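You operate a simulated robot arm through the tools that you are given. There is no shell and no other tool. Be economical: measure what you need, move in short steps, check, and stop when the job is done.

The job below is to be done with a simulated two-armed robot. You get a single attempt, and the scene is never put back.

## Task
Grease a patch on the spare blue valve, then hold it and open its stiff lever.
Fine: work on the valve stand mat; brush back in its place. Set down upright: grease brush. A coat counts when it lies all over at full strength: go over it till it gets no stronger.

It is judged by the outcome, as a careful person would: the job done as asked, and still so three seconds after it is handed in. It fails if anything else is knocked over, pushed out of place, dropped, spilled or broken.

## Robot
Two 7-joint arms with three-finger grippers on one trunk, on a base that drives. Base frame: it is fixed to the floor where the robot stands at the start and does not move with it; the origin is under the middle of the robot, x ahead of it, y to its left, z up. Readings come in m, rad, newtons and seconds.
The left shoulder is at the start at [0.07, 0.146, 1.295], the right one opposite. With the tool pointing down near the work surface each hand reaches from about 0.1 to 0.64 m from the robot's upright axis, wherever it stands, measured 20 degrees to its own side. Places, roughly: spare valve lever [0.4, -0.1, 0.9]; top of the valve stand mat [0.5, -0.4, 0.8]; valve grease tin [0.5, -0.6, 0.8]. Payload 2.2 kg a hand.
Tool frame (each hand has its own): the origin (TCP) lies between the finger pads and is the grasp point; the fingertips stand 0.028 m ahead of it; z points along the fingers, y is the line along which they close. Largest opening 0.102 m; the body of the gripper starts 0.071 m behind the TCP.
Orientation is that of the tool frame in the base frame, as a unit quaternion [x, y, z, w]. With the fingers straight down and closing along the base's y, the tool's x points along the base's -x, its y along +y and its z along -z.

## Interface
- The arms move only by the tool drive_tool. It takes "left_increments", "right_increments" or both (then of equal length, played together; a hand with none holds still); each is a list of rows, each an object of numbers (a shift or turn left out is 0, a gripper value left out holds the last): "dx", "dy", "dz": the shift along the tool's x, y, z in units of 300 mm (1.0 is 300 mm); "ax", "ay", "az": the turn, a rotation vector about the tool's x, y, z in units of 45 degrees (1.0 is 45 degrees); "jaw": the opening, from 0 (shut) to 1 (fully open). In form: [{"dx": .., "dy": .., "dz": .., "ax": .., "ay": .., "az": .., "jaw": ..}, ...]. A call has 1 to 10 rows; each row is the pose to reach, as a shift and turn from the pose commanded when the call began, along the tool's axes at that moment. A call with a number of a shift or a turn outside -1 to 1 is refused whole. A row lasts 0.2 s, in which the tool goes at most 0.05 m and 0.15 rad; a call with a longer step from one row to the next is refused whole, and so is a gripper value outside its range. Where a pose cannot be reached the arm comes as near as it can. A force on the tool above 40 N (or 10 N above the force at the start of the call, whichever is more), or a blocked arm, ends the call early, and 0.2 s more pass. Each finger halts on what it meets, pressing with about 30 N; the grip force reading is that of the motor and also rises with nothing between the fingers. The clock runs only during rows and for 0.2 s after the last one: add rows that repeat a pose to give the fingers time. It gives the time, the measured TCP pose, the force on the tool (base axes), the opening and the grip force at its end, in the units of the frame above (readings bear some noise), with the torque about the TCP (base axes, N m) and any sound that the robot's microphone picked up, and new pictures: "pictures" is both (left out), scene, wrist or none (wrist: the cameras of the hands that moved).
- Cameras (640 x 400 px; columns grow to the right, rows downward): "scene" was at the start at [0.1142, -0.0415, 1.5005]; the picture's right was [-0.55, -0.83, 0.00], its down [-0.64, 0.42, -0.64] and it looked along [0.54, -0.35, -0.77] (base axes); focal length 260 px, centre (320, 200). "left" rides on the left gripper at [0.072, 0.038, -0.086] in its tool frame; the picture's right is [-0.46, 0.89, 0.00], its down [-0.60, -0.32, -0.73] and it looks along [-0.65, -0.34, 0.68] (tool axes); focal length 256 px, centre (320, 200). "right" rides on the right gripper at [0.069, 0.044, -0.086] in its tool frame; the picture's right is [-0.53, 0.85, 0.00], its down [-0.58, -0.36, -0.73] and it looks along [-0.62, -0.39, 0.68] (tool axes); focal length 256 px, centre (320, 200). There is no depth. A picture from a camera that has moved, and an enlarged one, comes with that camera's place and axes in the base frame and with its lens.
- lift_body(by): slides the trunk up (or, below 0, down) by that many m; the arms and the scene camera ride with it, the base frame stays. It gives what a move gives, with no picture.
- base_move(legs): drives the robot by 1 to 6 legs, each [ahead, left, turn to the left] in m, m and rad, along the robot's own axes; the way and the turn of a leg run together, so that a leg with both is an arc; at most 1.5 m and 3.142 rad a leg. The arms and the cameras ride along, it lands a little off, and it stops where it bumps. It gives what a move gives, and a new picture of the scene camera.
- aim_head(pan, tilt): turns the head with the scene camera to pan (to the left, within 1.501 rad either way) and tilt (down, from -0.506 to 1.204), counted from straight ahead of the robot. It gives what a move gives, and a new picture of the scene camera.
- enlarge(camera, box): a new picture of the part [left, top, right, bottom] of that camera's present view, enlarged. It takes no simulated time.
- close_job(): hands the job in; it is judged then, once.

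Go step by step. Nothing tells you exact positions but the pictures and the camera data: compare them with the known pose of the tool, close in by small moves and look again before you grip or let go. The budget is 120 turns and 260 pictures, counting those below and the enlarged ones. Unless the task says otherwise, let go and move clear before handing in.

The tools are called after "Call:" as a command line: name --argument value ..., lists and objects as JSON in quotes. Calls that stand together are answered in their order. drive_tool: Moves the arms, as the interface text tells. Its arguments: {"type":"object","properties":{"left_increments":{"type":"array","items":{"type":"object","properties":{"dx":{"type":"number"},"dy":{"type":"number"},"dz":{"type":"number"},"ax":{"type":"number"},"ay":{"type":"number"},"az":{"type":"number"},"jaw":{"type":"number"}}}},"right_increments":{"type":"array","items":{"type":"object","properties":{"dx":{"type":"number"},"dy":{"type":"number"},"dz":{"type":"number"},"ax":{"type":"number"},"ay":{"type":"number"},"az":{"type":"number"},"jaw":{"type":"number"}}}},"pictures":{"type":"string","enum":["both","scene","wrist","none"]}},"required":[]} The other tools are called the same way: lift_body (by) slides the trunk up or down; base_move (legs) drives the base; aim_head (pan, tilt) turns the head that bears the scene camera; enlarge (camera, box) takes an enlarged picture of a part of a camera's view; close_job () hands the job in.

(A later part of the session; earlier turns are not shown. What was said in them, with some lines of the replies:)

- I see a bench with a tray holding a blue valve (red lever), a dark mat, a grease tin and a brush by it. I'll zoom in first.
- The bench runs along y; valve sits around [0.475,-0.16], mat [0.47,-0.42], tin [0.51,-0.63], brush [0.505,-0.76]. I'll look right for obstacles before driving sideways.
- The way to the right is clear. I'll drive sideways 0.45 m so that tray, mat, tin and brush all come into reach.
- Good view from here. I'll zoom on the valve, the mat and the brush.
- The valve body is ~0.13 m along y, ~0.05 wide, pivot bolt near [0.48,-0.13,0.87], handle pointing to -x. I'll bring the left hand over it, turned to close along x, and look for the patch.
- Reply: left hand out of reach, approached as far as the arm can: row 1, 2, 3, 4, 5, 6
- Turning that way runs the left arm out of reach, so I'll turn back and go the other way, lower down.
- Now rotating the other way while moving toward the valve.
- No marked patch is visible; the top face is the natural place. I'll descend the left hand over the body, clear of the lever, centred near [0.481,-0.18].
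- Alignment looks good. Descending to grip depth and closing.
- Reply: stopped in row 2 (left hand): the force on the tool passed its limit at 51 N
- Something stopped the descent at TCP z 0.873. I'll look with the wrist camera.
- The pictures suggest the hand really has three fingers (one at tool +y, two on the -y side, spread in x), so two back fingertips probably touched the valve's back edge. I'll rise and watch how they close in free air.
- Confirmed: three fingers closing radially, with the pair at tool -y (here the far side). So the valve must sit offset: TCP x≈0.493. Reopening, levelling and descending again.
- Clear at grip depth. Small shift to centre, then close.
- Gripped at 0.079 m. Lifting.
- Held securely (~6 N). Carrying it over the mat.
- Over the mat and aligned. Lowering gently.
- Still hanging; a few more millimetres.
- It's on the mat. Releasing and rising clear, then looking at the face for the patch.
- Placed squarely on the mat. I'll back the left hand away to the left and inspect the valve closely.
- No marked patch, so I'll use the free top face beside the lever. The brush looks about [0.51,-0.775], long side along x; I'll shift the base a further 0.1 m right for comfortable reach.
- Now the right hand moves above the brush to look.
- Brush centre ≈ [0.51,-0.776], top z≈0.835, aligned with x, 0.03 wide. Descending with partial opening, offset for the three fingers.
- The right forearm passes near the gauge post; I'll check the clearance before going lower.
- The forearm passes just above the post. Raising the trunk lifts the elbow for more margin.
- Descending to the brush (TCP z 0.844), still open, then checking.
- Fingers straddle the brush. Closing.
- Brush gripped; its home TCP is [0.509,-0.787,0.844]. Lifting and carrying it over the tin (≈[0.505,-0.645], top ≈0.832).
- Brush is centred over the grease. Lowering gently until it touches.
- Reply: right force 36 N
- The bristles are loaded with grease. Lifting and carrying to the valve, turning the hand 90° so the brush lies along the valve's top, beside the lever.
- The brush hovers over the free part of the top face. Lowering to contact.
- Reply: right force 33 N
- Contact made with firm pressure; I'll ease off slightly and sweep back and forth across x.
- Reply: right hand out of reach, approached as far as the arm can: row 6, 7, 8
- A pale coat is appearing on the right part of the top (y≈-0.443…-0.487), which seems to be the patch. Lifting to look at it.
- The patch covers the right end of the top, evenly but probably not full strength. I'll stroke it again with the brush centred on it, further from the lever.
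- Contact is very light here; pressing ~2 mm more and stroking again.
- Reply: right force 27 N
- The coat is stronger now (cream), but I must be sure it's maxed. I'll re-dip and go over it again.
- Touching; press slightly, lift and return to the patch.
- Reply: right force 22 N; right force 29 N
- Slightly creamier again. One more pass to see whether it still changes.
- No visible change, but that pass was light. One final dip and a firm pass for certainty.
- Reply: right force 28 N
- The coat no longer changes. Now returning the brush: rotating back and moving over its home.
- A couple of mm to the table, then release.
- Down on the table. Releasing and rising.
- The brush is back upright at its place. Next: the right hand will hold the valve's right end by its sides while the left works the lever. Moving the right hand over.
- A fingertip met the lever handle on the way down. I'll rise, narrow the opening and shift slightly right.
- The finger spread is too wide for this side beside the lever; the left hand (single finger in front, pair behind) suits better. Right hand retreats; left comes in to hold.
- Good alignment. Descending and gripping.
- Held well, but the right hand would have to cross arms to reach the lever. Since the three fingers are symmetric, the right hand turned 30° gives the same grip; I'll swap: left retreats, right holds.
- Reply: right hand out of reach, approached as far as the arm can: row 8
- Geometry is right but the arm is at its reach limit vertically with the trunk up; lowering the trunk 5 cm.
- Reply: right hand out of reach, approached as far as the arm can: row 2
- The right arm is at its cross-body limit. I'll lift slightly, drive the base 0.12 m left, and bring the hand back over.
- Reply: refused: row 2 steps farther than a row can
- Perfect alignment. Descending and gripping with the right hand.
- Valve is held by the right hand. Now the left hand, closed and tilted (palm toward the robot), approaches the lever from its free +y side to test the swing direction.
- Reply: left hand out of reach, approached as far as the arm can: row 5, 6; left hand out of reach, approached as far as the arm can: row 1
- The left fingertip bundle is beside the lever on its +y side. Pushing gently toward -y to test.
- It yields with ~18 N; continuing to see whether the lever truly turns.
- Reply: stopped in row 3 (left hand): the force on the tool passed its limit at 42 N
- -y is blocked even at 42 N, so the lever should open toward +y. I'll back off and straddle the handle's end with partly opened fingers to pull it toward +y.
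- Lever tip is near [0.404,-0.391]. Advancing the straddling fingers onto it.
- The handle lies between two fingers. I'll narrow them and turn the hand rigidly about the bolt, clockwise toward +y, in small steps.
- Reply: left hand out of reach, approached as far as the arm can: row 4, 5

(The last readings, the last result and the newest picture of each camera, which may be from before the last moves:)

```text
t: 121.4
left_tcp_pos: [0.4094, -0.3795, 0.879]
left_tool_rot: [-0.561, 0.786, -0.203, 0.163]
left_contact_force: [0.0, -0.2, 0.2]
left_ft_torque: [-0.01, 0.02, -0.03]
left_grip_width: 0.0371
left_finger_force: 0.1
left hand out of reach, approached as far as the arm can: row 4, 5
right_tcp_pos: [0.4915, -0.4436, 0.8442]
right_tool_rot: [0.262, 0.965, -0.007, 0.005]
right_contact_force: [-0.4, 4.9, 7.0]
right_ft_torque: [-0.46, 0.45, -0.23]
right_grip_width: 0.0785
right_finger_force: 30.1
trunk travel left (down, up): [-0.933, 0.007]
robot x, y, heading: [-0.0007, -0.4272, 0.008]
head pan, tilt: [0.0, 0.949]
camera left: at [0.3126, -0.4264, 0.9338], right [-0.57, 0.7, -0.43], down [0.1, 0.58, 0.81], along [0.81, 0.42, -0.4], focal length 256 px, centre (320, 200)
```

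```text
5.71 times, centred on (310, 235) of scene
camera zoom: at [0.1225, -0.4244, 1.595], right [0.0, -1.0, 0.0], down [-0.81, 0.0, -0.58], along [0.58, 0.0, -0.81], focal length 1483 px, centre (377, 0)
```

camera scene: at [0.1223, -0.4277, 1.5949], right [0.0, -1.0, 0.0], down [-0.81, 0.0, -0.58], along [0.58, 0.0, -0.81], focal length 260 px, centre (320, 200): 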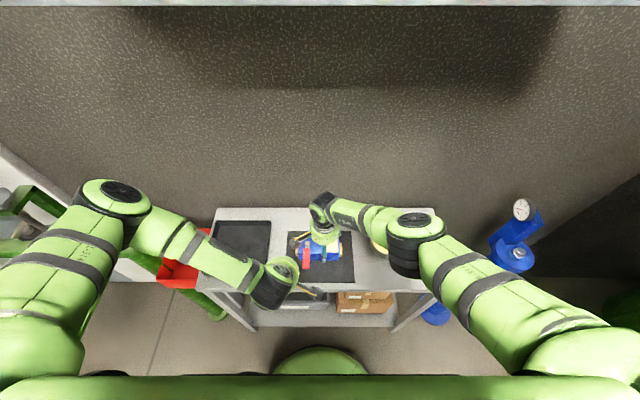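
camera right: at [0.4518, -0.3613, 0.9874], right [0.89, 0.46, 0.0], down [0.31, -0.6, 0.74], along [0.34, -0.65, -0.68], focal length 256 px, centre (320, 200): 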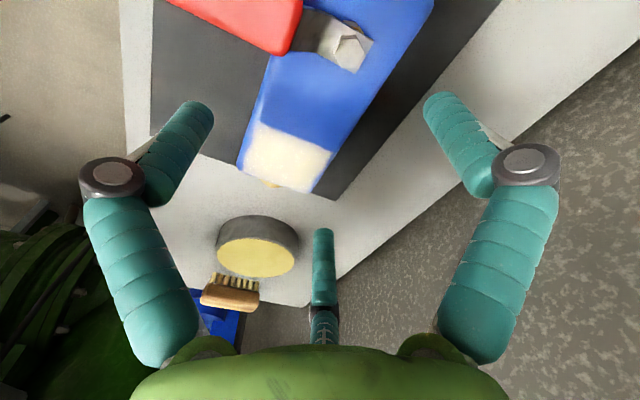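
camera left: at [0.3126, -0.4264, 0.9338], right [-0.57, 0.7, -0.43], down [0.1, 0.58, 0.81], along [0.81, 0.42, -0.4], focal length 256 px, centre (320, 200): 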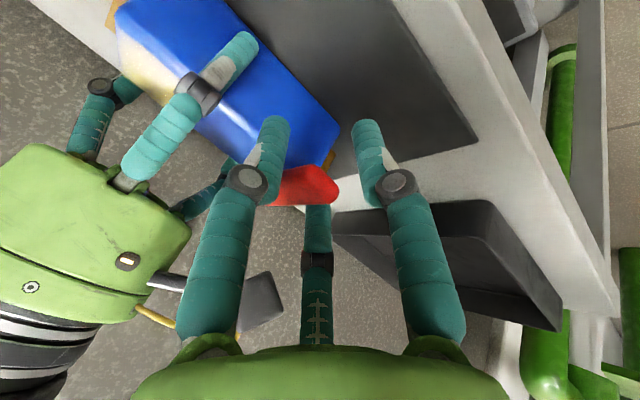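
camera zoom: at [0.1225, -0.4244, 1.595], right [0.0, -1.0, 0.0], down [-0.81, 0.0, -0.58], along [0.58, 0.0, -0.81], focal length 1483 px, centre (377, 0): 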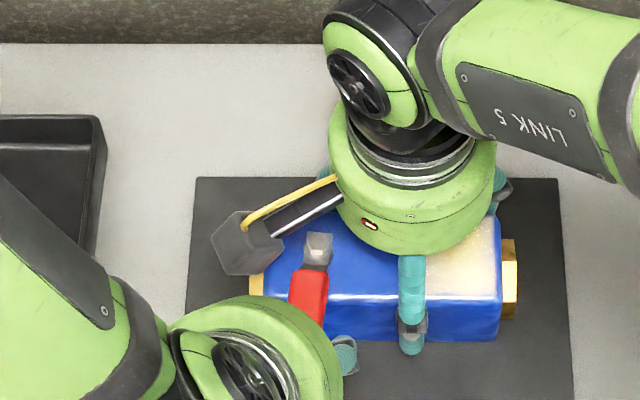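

The lever has started turning toward +y. Continuing by translation alone along the arc.

Call:
drive_tool --left_increments '[{"dx": -0.03, "dy": 0.0045, "dz": 0.006}, {"dx": -0.0587, "dy": 0.0087, "dz": 0.0127}, {"dx": -0.08, "dy": 0.008, "dz": 0.019}, {"dx": -0.0997, "dy": 0.0067, "dz": 0.026}, {"dx": -0.12, "dy": 0.0, "dz": 0.03}, {"dx": -0.1387, "dy": -0.006, "dz": 0.035}]' --pictures "wrist"

Call:
enlarge --camera "scene" --box '[270, 200, 350, 270]'

```text
t: 122.8
left_tcp_pos: [0.4222, -0.3741, 0.8829]
left_tool_rot: [-0.561, 0.786, -0.202, 0.162]
left_contact_force: [-3.8, 2.9, -3.1]
left_ft_torque: [0.05, -0.04, 0.03]
left_grip_width: 0.0407
left_finger_force: 2.2
left hand out of reach, approached as far as the arm can: row 2, 3, 4, 5, 6
right_tcp_pos: [0.4926, -0.4437, 0.8439]
right_tool_rot: [0.264, 0.965, -0.007, 0.006]
right_contact_force: [3.0, 1.9, 6.4]
right_ft_torque: [0.96, 0.76, -0.25]
right_grip_width: 0.0783
right_finger_force: 30.4
trunk travel left (down, up): [-0.933, 0.007]
robot x, y, heading: [-0.0008, -0.427, 0.002]
head pan, tilt: [0.0, 0.949]
camera left: at [0.3252, -0.4214, 0.9366], right [-0.58, 0.7, -0.43], down [0.1, 0.58, 0.81], along [0.81, 0.42, -0.4], focal length 256 px, centre (320, 200)
```

left: 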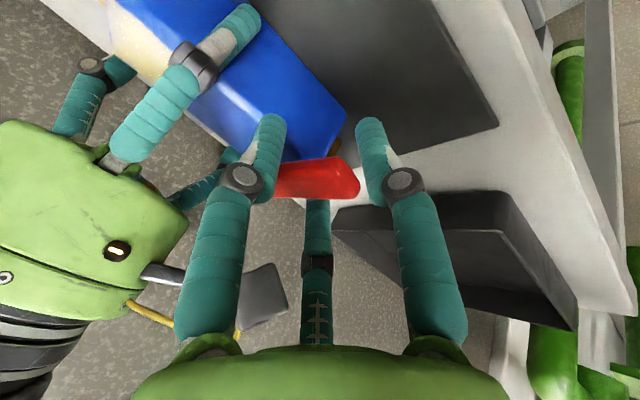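

```text
5.71 times, centred on (310, 235) of scene
camera zoom: at [0.1225, -0.4242, 1.5949], right [0.0, -1.0, 0.0], down [-0.81, 0.0, -0.58], along [0.58, 0.0, -0.81], focal length 1483 px, centre (377, 0)
```

zoom: 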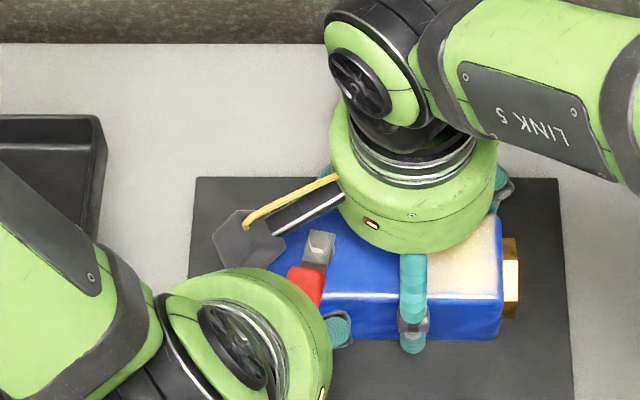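

The lever is now ~28° round, but the left arm is at its limit in this tilt. I'll retract, close the fingers and re-orient with the palm toward +y.

Call:
drive_tool --left_increments '[{"dz": -0.14}, {"dz": -0.28}, {"dx": -0.04, "dy": 0.005, "dz": -0.3, "ax": 0.0047, "ay": 0.0826, "az": 0.142, "jaw": 0}, {"dx": -0.08, "dy": 0.01, "dz": -0.32, "ax": 0.0094, "ay": 0.165, "az": 0.284, "jaw": 0}, {"dx": -0.12, "dy": 0.015, "dz": -0.34, "ax": 0.014, "ay": 0.248, "az": 0.427, "jaw": 0}, {"dx": -0.16, "dy": 0.02, "dz": -0.36, "ax": 0.0187, "ay": 0.33, "az": 0.569, "jaw": 0}, {"dx": -0.192, "dy": 0.024, "dz": -0.385, "ax": 0.0234, "ay": 0.413, "az": 0.711, "jaw": 0}]' --pictures "scene"

Call:
enlarge --camera "scene" --box '[270, 200, 350, 270]'

```text
t: 124.4
left_tcp_pos: [0.3795, -0.3014, 0.978]
left_tool_rot: [-0.282, 0.923, -0.246, 0.089]
left_contact_force: [-0.1, 0.5, 0.1]
left_ft_torque: [0.03, -0.01, -0.01]
left_grip_width: 0.0024
left_finger_force: 30.3
left hand out of reach, approached as far as the arm can: row 3
right_tcp_pos: [0.4933, -0.4444, 0.8421]
right_tool_rot: [0.265, 0.964, -0.007, 0.005]
right_contact_force: [-2.5, -0.3, 0.0]
right_ft_torque: [-0.27, 0.11, -0.13]
right_grip_width: 0.0785
right_finger_force: 29.8
trunk travel left (down, up): [-0.933, 0.007]
robot x, y, heading: [0.0027, -0.4289, 0.002]
head pan, tilt: [0.0, 0.949]
camera scene: at [0.1243, -0.424, 1.5947], right [0.0, -1.0, 0.0], down [-0.81, 0.0, -0.58], along [0.58, 0.0, -0.81], focal length 260 px, centre (320, 200)
```

scene: 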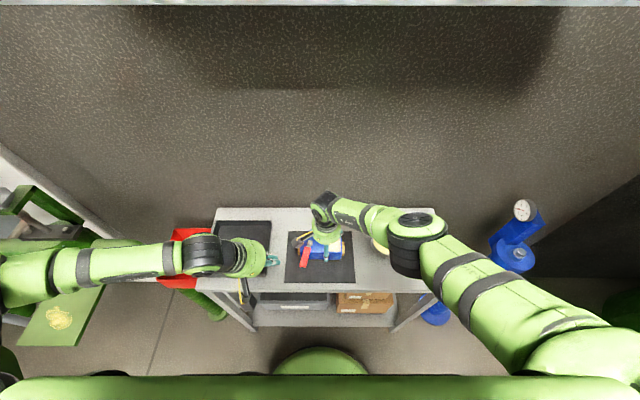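

```text
5.71 times, centred on (310, 235) of scene
camera zoom: at [0.1243, -0.424, 1.5947], right [0.0, -1.0, 0.0], down [-0.81, 0.0, -0.58], along [0.58, 0.0, -0.81], focal length 1483 px, centre (377, 0)
```

zoom: 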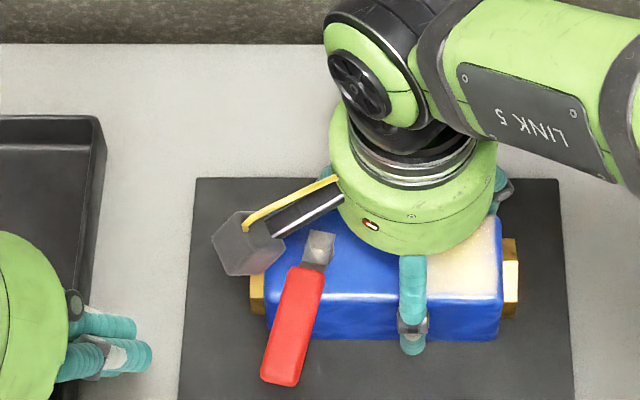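

The lever is ~13° round and stays. Orientation is good now; I'll bring the closed fingertips in behind the lever (its -y side).

Call:
drive_tool --left_increments '[{"dx": 0.065, "dy": -0.062, "dz": 0.03}, {"dx": 0.13, "dy": -0.124, "dz": 0.08}, {"dx": 0.19, "dy": -0.184, "dz": 0.14}, {"dx": 0.19, "dy": -0.184, "dz": 0.179}]' --pictures "wrist"

Call:
enlarge --camera "scene" --box '[270, 200, 350, 270]'

```text
t: 125.4
left_tcp_pos: [0.3724, -0.3958, 0.9582]
left_tool_rot: [-0.283, 0.923, -0.245, 0.09]
left_contact_force: [-0.2, -0.4, 0.8]
left_ft_torque: [0.0, -0.02, 0.01]
left_grip_width: 0.0022
left_finger_force: 29.6
right_tcp_pos: [0.4921, -0.4437, 0.8424]
right_tool_rot: [0.264, 0.964, -0.007, 0.005]
right_contact_force: [-0.1, -0.5, 0.2]
right_ft_torque: [-0.09, -0.12, 0.02]
right_grip_width: 0.0784
right_finger_force: 29.8
trunk travel left (down, up): [-0.933, 0.007]
robot x, y, heading: [0.0027, -0.4252, 0.004]
head pan, tilt: [0.0, 0.949]
camera left: at [0.268, -0.3757, 1.0115], right [-0.04, 0.9, -0.43], down [0.43, 0.41, 0.81], along [0.9, -0.15, -0.4], focal length 256 px, centre (320, 200)
```

left: 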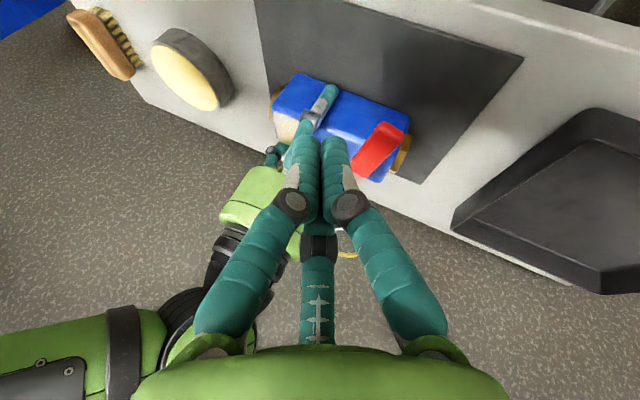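

```text
5.71 times, centred on (310, 235) of scene
camera zoom: at [0.1248, -0.4253, 1.5947], right [0.0, -1.0, 0.0], down [-0.81, 0.0, -0.58], along [0.58, 0.0, -0.81], focal length 1483 px, centre (377, 0)
```

zoom: 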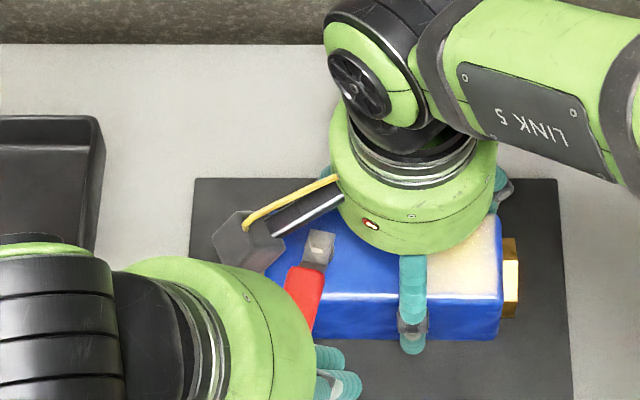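

Call:
drive_tool --left_increments '[{"dx": -0.015, "dy": 0.012, "dz": 0.1}, {"dx": -0.03, "dy": 0.024, "dz": 0.19}, {"dx": -0.045, "dy": 0.034, "dz": 0.25}, {"dx": -0.051, "dy": 0.038, "dz": 0.28}]' --pictures "wrist"

Call:
enlarge --camera "left" --box '[220, 60, 460, 210]'

```text
t: 126.4
left_tcp_pos: [0.4069, -0.4133, 0.881]
left_tool_rot: [-0.283, 0.923, -0.245, 0.09]
left_contact_force: [0.1, 0.3, -0.3]
left_ft_torque: [-0.01, -0.05, 0.02]
left_grip_width: 0.0022
left_finger_force: 30.4
right_tcp_pos: [0.4918, -0.4436, 0.842]
right_tool_rot: [0.264, 0.964, -0.007, 0.005]
right_contact_force: [-0.3, 0.5, -0.7]
right_ft_torque: [-0.15, -0.06, -0.07]
right_grip_width: 0.078
right_finger_force: 29.9
trunk travel left (down, up): [-0.933, 0.007]
robot x, y, heading: [0.0003, -0.4283, 0.003]
head pan, tilt: [0.0, 0.949]
camera left: at [0.302, -0.3932, 0.9344], right [-0.04, 0.9, -0.43], down [0.43, 0.41, 0.81], along [0.9, -0.15, -0.4], focal length 256 px, centre (320, 200)
```

left: 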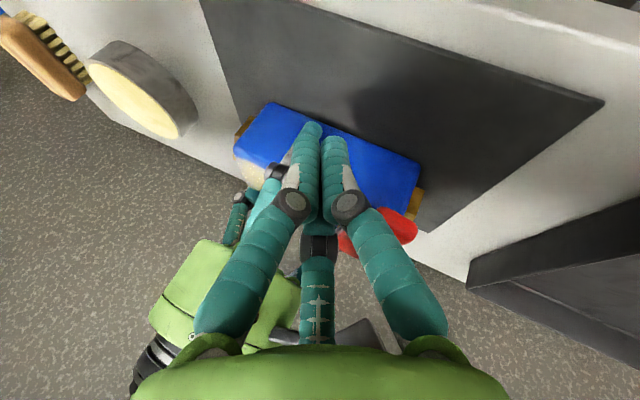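

```text
2.67 times, centred on (340, 135) of left
camera zoom: at [0.302, -0.3932, 0.9344], right [-0.04, 0.9, -0.43], down [0.43, 0.41, 0.81], along [0.9, -0.15, -0.4], focal length 683 px, centre (267, 373)
```

zoom: 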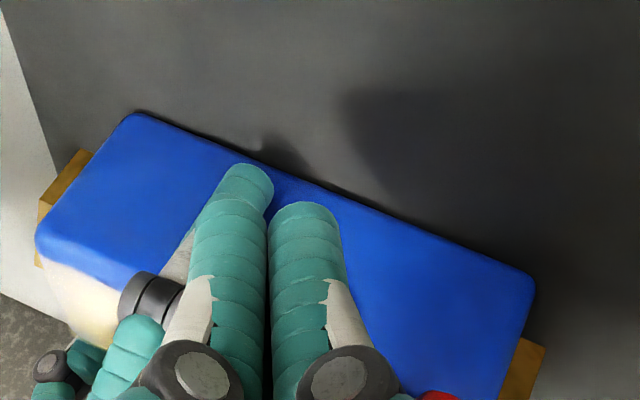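

Fingertips are behind the lever, no contact yet. Pushing along the arc, first part.

Call:
drive_tool --left_increments '[{"dx": -0.023, "dy": 0.024, "dz": -0.0133}, {"dx": -0.034, "dy": 0.043, "dz": -0.024}, {"dx": -0.045, "dy": 0.0617, "dz": -0.0345}, {"dx": -0.058, "dy": 0.075, "dz": -0.042}, {"dx": -0.071, "dy": 0.088, "dz": -0.05}, {"dx": -0.0843, "dy": 0.102, "dz": -0.057}, {"dx": -0.0843, "dy": 0.102, "dz": -0.057}]' --pictures "wrist"

Call:
enlarge --camera "scene" --box '[270, 200, 350, 270]'

```text
t: 128.0
left_tcp_pos: [0.4094, -0.3687, 0.8814]
left_tool_rot: [-0.282, 0.924, -0.244, 0.09]
left_contact_force: [0.4, -2.1, 0.8]
left_ft_torque: [0.02, -0.05, -0.04]
left_grip_width: 0.0021
left_finger_force: 29.6
right_tcp_pos: [0.493, -0.4457, 0.8421]
right_tool_rot: [0.264, 0.965, -0.007, 0.005]
right_contact_force: [0.2, 2.1, 0.1]
right_ft_torque: [-0.27, -0.12, -0.18]
right_grip_width: 0.0785
right_finger_force: 30.5
trunk travel left (down, up): [-0.933, 0.007]
robot x, y, heading: [0.0041, -0.4282, 0.005]
head pan, tilt: [0.0, 0.949]
camera left: at [0.304, -0.3486, 0.9357], right [-0.04, 0.9, -0.43], down [0.43, 0.41, 0.81], along [0.9, -0.15, -0.4], focal length 256 px, centre (320, 200)
```

left: 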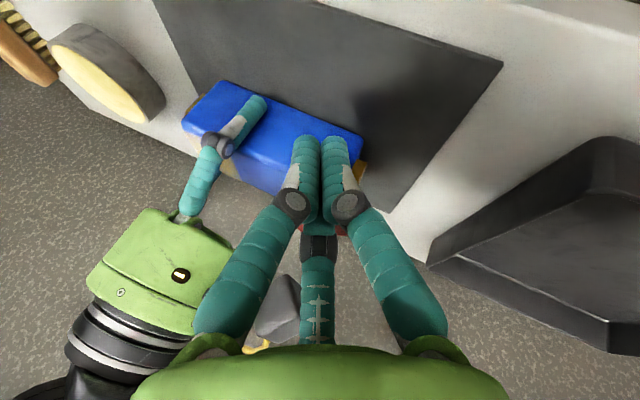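

```text
5.71 times, centred on (310, 235) of scene
camera zoom: at [0.1246, -0.425, 1.5948], right [0.0, -1.0, 0.0], down [-0.81, 0.0, -0.58], along [0.58, 0.0, -0.81], focal length 1483 px, centre (377, 0)
```

zoom: 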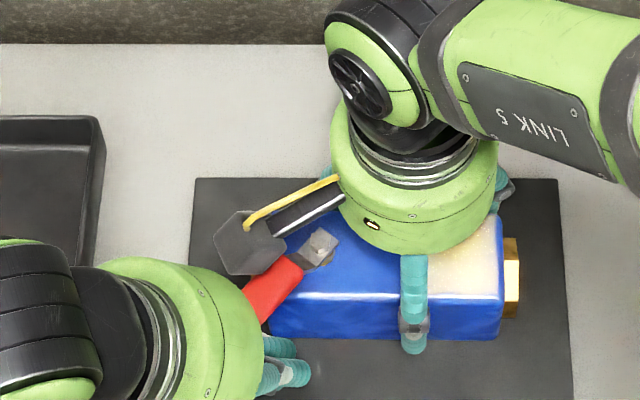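

Excellent, the lever is at ~40°. Continuing.

Call:
drive_tool --left_increments '[{"dx": -0.016, "dy": 0.01, "dz": -0.005}, {"dx": -0.033, "dy": 0.02, "dz": -0.011}, {"dx": -0.049, "dy": 0.03, "dz": -0.0163}, {"dx": -0.068, "dy": 0.037, "dz": -0.019}, {"dx": -0.087, "dy": 0.043, "dz": -0.022}, {"dx": -0.106, "dy": 0.0483, "dz": -0.0253}, {"dx": -0.106, "dy": 0.0483, "dz": -0.0253}]' --pictures "wrist"

Call:
enlarge --camera "scene" --box '[270, 200, 350, 270]'

```text
t: 129.6
left_tcp_pos: [0.4252, -0.3367, 0.8809]
left_tool_rot: [-0.284, 0.923, -0.243, 0.09]
left_contact_force: [-1.1, -0.4, 0.8]
left_ft_torque: [0.03, -0.01, 0.02]
left_grip_width: 0.0021
left_finger_force: 30.4
right_tcp_pos: [0.4932, -0.4451, 0.8415]
right_tool_rot: [0.263, 0.965, -0.007, 0.005]
right_contact_force: [1.9, 1.3, -0.2]
right_ft_torque: [-0.13, 0.01, -0.08]
right_grip_width: 0.0784
right_finger_force: 30.3
trunk travel left (down, up): [-0.933, 0.007]
robot x, y, heading: [0.0001, -0.4293, 0.002]
head pan, tilt: [0.0, 0.949]
camera left: at [0.3213, -0.3172, 0.9352], right [-0.04, 0.9, -0.43], down [0.43, 0.4, 0.81], along [0.9, -0.15, -0.4], focal length 256 px, centre (320, 200)
```

left: 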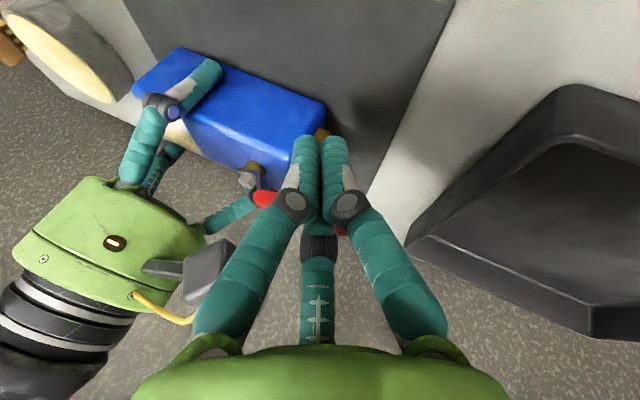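

```text
5.71 times, centred on (310, 235) of scene
camera zoom: at [0.1247, -0.4253, 1.5948], right [0.0, -1.0, 0.0], down [-0.81, 0.0, -0.58], along [0.58, 0.0, -0.81], focal length 1483 px, centre (377, 0)
```

zoom: 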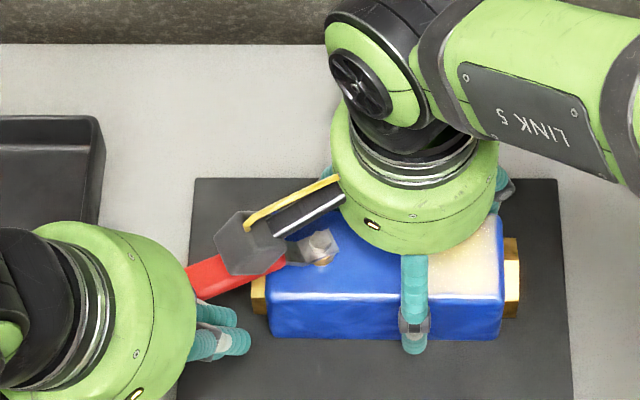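

~68°. Pushing on to the end stop.

Call:
drive_tool --left_increments '[{"dx": -0.02, "dy": 0.0025, "dz": -0.001}, {"dx": -0.0397, "dy": 0.0047, "dz": -0.0017}, {"dx": -0.06, "dy": 0.0042, "dz": -0.001}, {"dx": -0.08, "dy": 0.0037, "dz": 0.0}, {"dx": -0.09, "dy": 0.002, "dz": 0.001}, {"dx": -0.1, "dy": 0.001, "dz": 0.0023}]' --pictures "wrist"

Call:
enlarge --camera "scene" --box '[270, 200, 350, 270]'

```text
t: 131.0
left_tcp_pos: [0.4524, -0.3212, 0.8812]
left_tool_rot: [-0.284, 0.923, -0.244, 0.09]
left_contact_force: [-4.1, -1.2, -3.0]
left_ft_torque: [0.01, 0.14, -0.02]
left_grip_width: 0.0021
left_finger_force: 29.9
right_tcp_pos: [0.4918, -0.4448, 0.8428]
right_tool_rot: [0.263, 0.965, -0.007, 0.005]
right_contact_force: [3.9, 0.5, -0.2]
right_ft_torque: [0.3, 0.17, -0.49]
right_grip_width: 0.0782
right_finger_force: 29.7
trunk travel left (down, up): [-0.933, 0.007]
robot x, y, heading: [-0.0021, -0.425, 0.007]
head pan, tilt: [0.0, 0.949]
camera left: at [0.3467, -0.3011, 0.9356], right [-0.04, 0.9, -0.43], down [0.43, 0.41, 0.81], along [0.9, -0.15, -0.4], focal length 256 px, centre (320, 200)
```

left: 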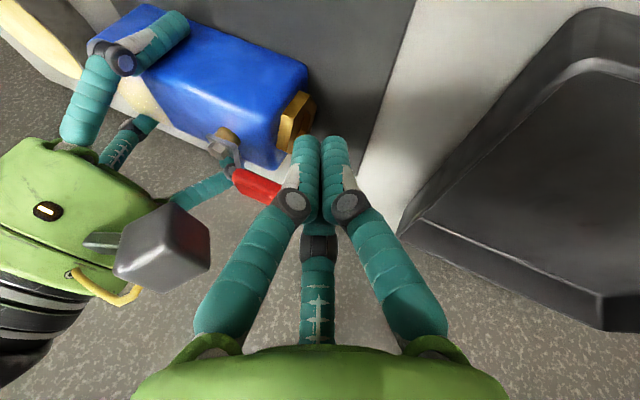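

```text
5.71 times, centred on (310, 235) of scene
camera zoom: at [0.1248, -0.4252, 1.5947], right [0.0, -1.0, 0.0], down [-0.81, 0.0, -0.58], along [0.58, 0.0, -0.81], focal length 1483 px, centre (377, 0)
```

zoom: 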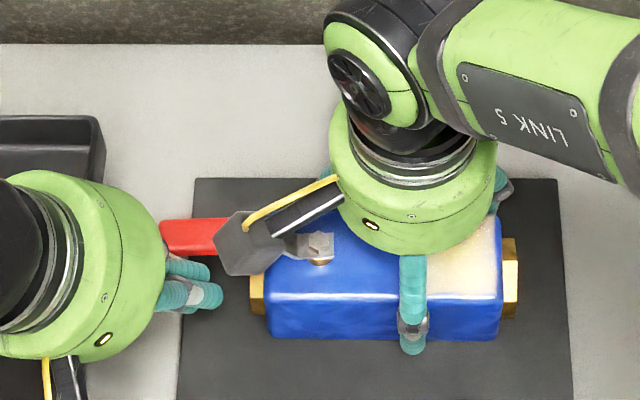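

About 90°. A gentle extra push to confirm the end stop.

Call:
drive_tool --left_increments '[{"dx": -0.011, "dy": -0.0063, "dz": 0.004}, {"dx": -0.022, "dy": -0.0127, "dz": 0.008}, {"dx": -0.033, "dy": -0.019, "dz": 0.012}, {"dx": -0.033, "dy": -0.019, "dz": 0.012}]' --pictures "none"

Call:
enlarge --camera "scene" --box '[270, 200, 350, 270]'

```text
t: 132.0
left_tcp_pos: [0.4596, -0.3211, 0.8802]
left_tool_rot: [-0.283, 0.924, -0.244, 0.088]
left_contact_force: [-17.9, 2.1, 1.9]
left_ft_torque: [-0.07, -0.02, 0.0]
left_grip_width: 0.0017
left_finger_force: 30.3
right_tcp_pos: [0.4949, -0.4462, 0.8433]
right_tool_rot: [0.266, 0.964, -0.007, 0.007]
right_contact_force: [17.3, -1.3, -2.5]
right_ft_torque: [-0.14, 0.62, -2.21]
right_grip_width: 0.0783
right_finger_force: 30.1
trunk travel left (down, up): [-0.933, 0.007]
robot x, y, heading: [-0.0013, -0.4289, -0.004]
head pan, tilt: [0.0, 0.949]
```

```text
5.71 times, centred on (310, 235) of scene
camera zoom: at [0.1246, -0.4252, 1.5947], right [0.0, -1.0, 0.0], down [-0.81, 0.0, -0.58], along [0.58, 0.0, -0.81], focal length 1483 px, centre (377, 0)
```

zoom: 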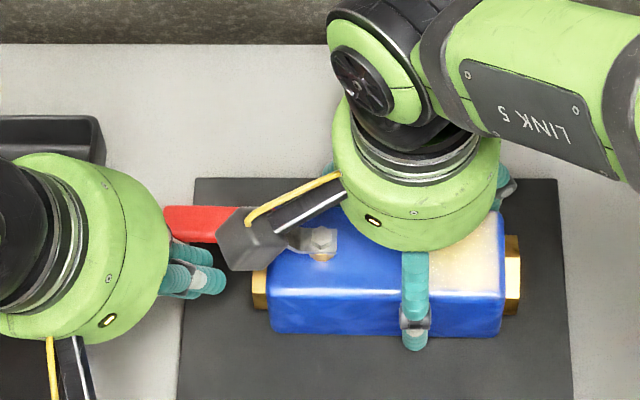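

End stop reached (18 N rise). Backing the left hand off and away to the left.

Call:
drive_tool --left_increments '[{"dx": 0.04, "dy": 0.023, "dz": -0.015}, {"dx": 0.08, "dy": 0.046, "dz": -0.03}, {"dx": 0.08, "dy": 0.046, "dz": -0.18}, {"dx": 0.08, "dy": 0.046, "dz": -0.33}, {"dx": 0.0, "dy": 0.15, "dz": -0.4}, {"dx": -0.08, "dy": 0.25, "dz": -0.45}]' --pictures "none"

Call:
drive_tool --right_increments '[{"jaw": 0.85}, {"jaw": 1}, {"jaw": 1}, {"dz": -0.08, "jaw": 1}, {"dz": -0.2, "jaw": 1}, {"dz": -0.33, "jaw": 1}, {"dz": -0.46, "jaw": 1}]' --pictures "scene"

Call:
enlarge --camera "scene" --box '[260, 200, 360, 270]'

```text
t: 133.4
left_tcp_pos: [0.4043, -0.1976, 0.9619]
left_tool_rot: [-0.283, 0.923, -0.246, 0.089]
left_contact_force: [0.0, 0.4, 0.0]
left_ft_torque: [-0.04, -0.02, -0.01]
left_grip_width: 0.0019
left_finger_force: 29.8
right_tcp_pos: [0.4917, -0.4442, 0.8425]
right_tool_rot: [0.265, 0.964, -0.009, 0.005]
right_contact_force: [-0.9, 1.5, -0.3]
right_ft_torque: [-0.22, 0.07, -0.1]
right_grip_width: 0.0785
right_finger_force: 30.2
trunk travel left (down, up): [-0.933, 0.007]
robot x, y, heading: [0.0024, -0.4279, 0.009]
head pan, tilt: [0.0, 0.949]
```

```text
t: 135.0
left_tcp_pos: [0.4043, -0.1996, 0.9622]
left_tool_rot: [-0.283, 0.923, -0.245, 0.09]
left_contact_force: [-0.6, 0.7, -0.4]
left_ft_torque: [-0.03, -0.01, 0.01]
left_grip_width: 0.0021
left_finger_force: 29.4
right_tcp_pos: [0.4916, -0.4433, 0.9797]
right_tool_rot: [0.264, 0.964, -0.008, 0.006]
right_contact_force: [-1.4, -0.1, -0.3]
right_ft_torque: [0.0, 0.01, -0.01]
right_grip_width: 0.1019
right_finger_force: 0.1
trunk travel left (down, up): [-0.933, 0.007]
robot x, y, heading: [0.0031, -0.4266, 0.002]
head pan, tilt: [0.0, 0.949]
camera scene: at [0.1232, -0.4256, 1.5948], right [0.0, -1.0, 0.0], down [-0.81, 0.0, -0.58], along [0.58, 0.0, -0.81], focal length 260 px, centre (320, 200)
```

scene: 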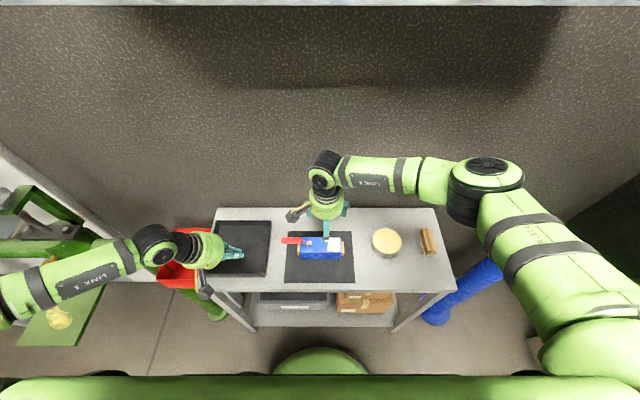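

```text
5.71 times, centred on (310, 235) of scene
camera zoom: at [0.1232, -0.4256, 1.5948], right [0.0, -1.0, 0.0], down [-0.81, 0.0, -0.58], along [0.58, 0.0, -0.81], focal length 1483 px, centre (377, 0)
```

zoom: 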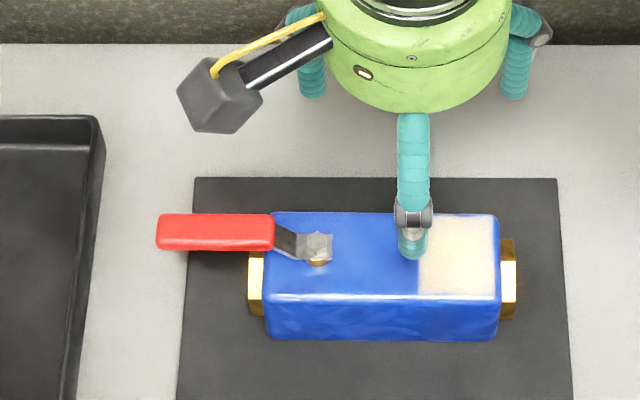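

The lever is now parallel with the body — open. Moving the right hand clear and checking everything.

Call:
drive_tool --right_increments '[{"dz": -0.1}, {"dy": -0.12, "dz": -0.15}, {"dy": -0.25, "dz": -0.15}, {"dy": -0.38, "dz": -0.15}, {"dy": -0.5, "dz": -0.15}]' --pictures "scene"

Call:
enlarge --camera "scene" --box '[270, 220, 360, 270]'

Call:
enlarge --camera "scene" --box '[200, 195, 460, 305]'

```text
t: 136.2
left_tcp_pos: [0.4053, -0.2008, 0.9622]
left_tool_rot: [-0.282, 0.923, -0.244, 0.092]
left_contact_force: [0.1, -0.5, -0.2]
left_ft_torque: [0.06, 0.01, 0.03]
left_grip_width: 0.002
left_finger_force: 29.4
right_tcp_pos: [0.4129, -0.5745, 1.0269]
right_tool_rot: [0.264, 0.964, -0.005, 0.005]
right_contact_force: [0.5, 0.8, 0.6]
right_ft_torque: [0.01, -0.03, -0.01]
right_grip_width: 0.102
right_finger_force: 0.0
trunk travel left (down, up): [-0.933, 0.007]
robot x, y, heading: [-0.0006, -0.4307, 0.001]
head pan, tilt: [0.0, 0.949]
camera scene: at [0.1219, -0.4277, 1.595], right [0.0, -1.0, 0.0], down [-0.81, 0.0, -0.58], along [0.58, 0.0, -0.81], focal length 260 px, centre (320, 200)
```

scene: 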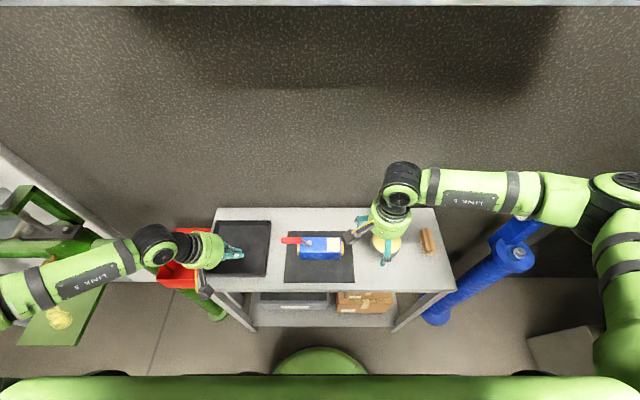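

```text
7.11 times, centred on (315, 245) of scene
camera zoom: at [0.1219, -0.4277, 1.595], right [0.0, -1.0, 0.0], down [-0.81, 0.0, -0.58], along [0.58, 0.0, -0.81], focal length 1846 px, centre (356, -120)
```

zoom: 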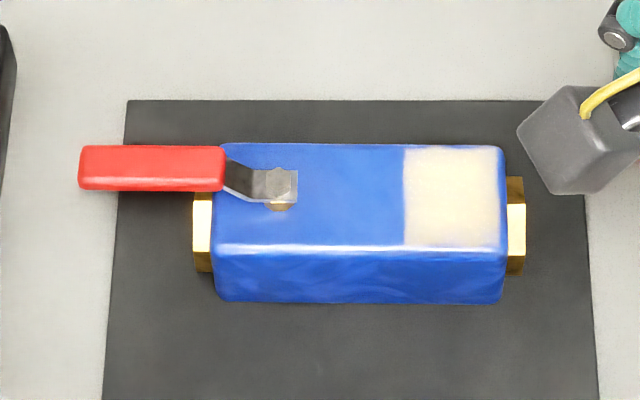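

```text
2.46 times, centred on (330, 250) of scene
camera zoom: at [0.1219, -0.4277, 1.595], right [0.0, -1.0, 0.0], down [-0.81, 0.0, -0.58], along [0.58, 0.0, -0.81], focal length 639 px, centre (295, 77)
```

zoom: 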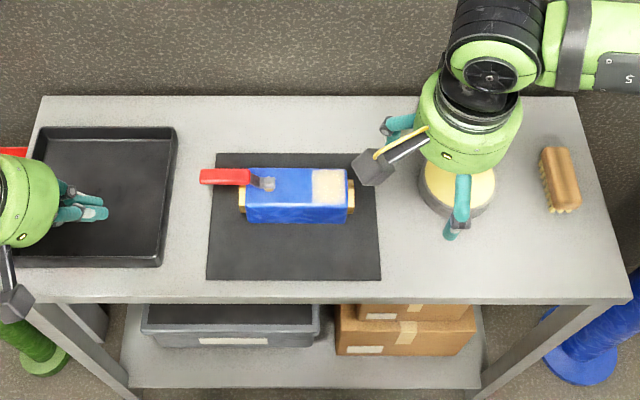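

All is in order: the coat is even, the lever lies in line with the open valve on the mat, the brush stands upright in its place and both hands are clear.

Call:
close_job

```text
The job is handed in.
```

The spare blue valve has been greased and opened on the mat, and I've handed the job in. No result has come back yet.

- **Grease:** The patch on the right end of the top face is fully coated. I brushed it until a freshly dipped, firm pass made no visible difference.
- **Lever:** I held the valve with the right hand and turned the lever about 90° to its stop. It now lies in line with the body, and its tip sticks out slightly past the mat's edge.
- **Brush:** It stands upright, bristles down, in its original place.
- **Everything else:** Nothing was knocked over, dropped or spilled. On early approaches a finger touched the valve body once and the lever once, and neither left visible damage. I also pushed the lever the wrong way with up to about 42 N before finding which way it opens. Both hands were clear of the work before handing in.
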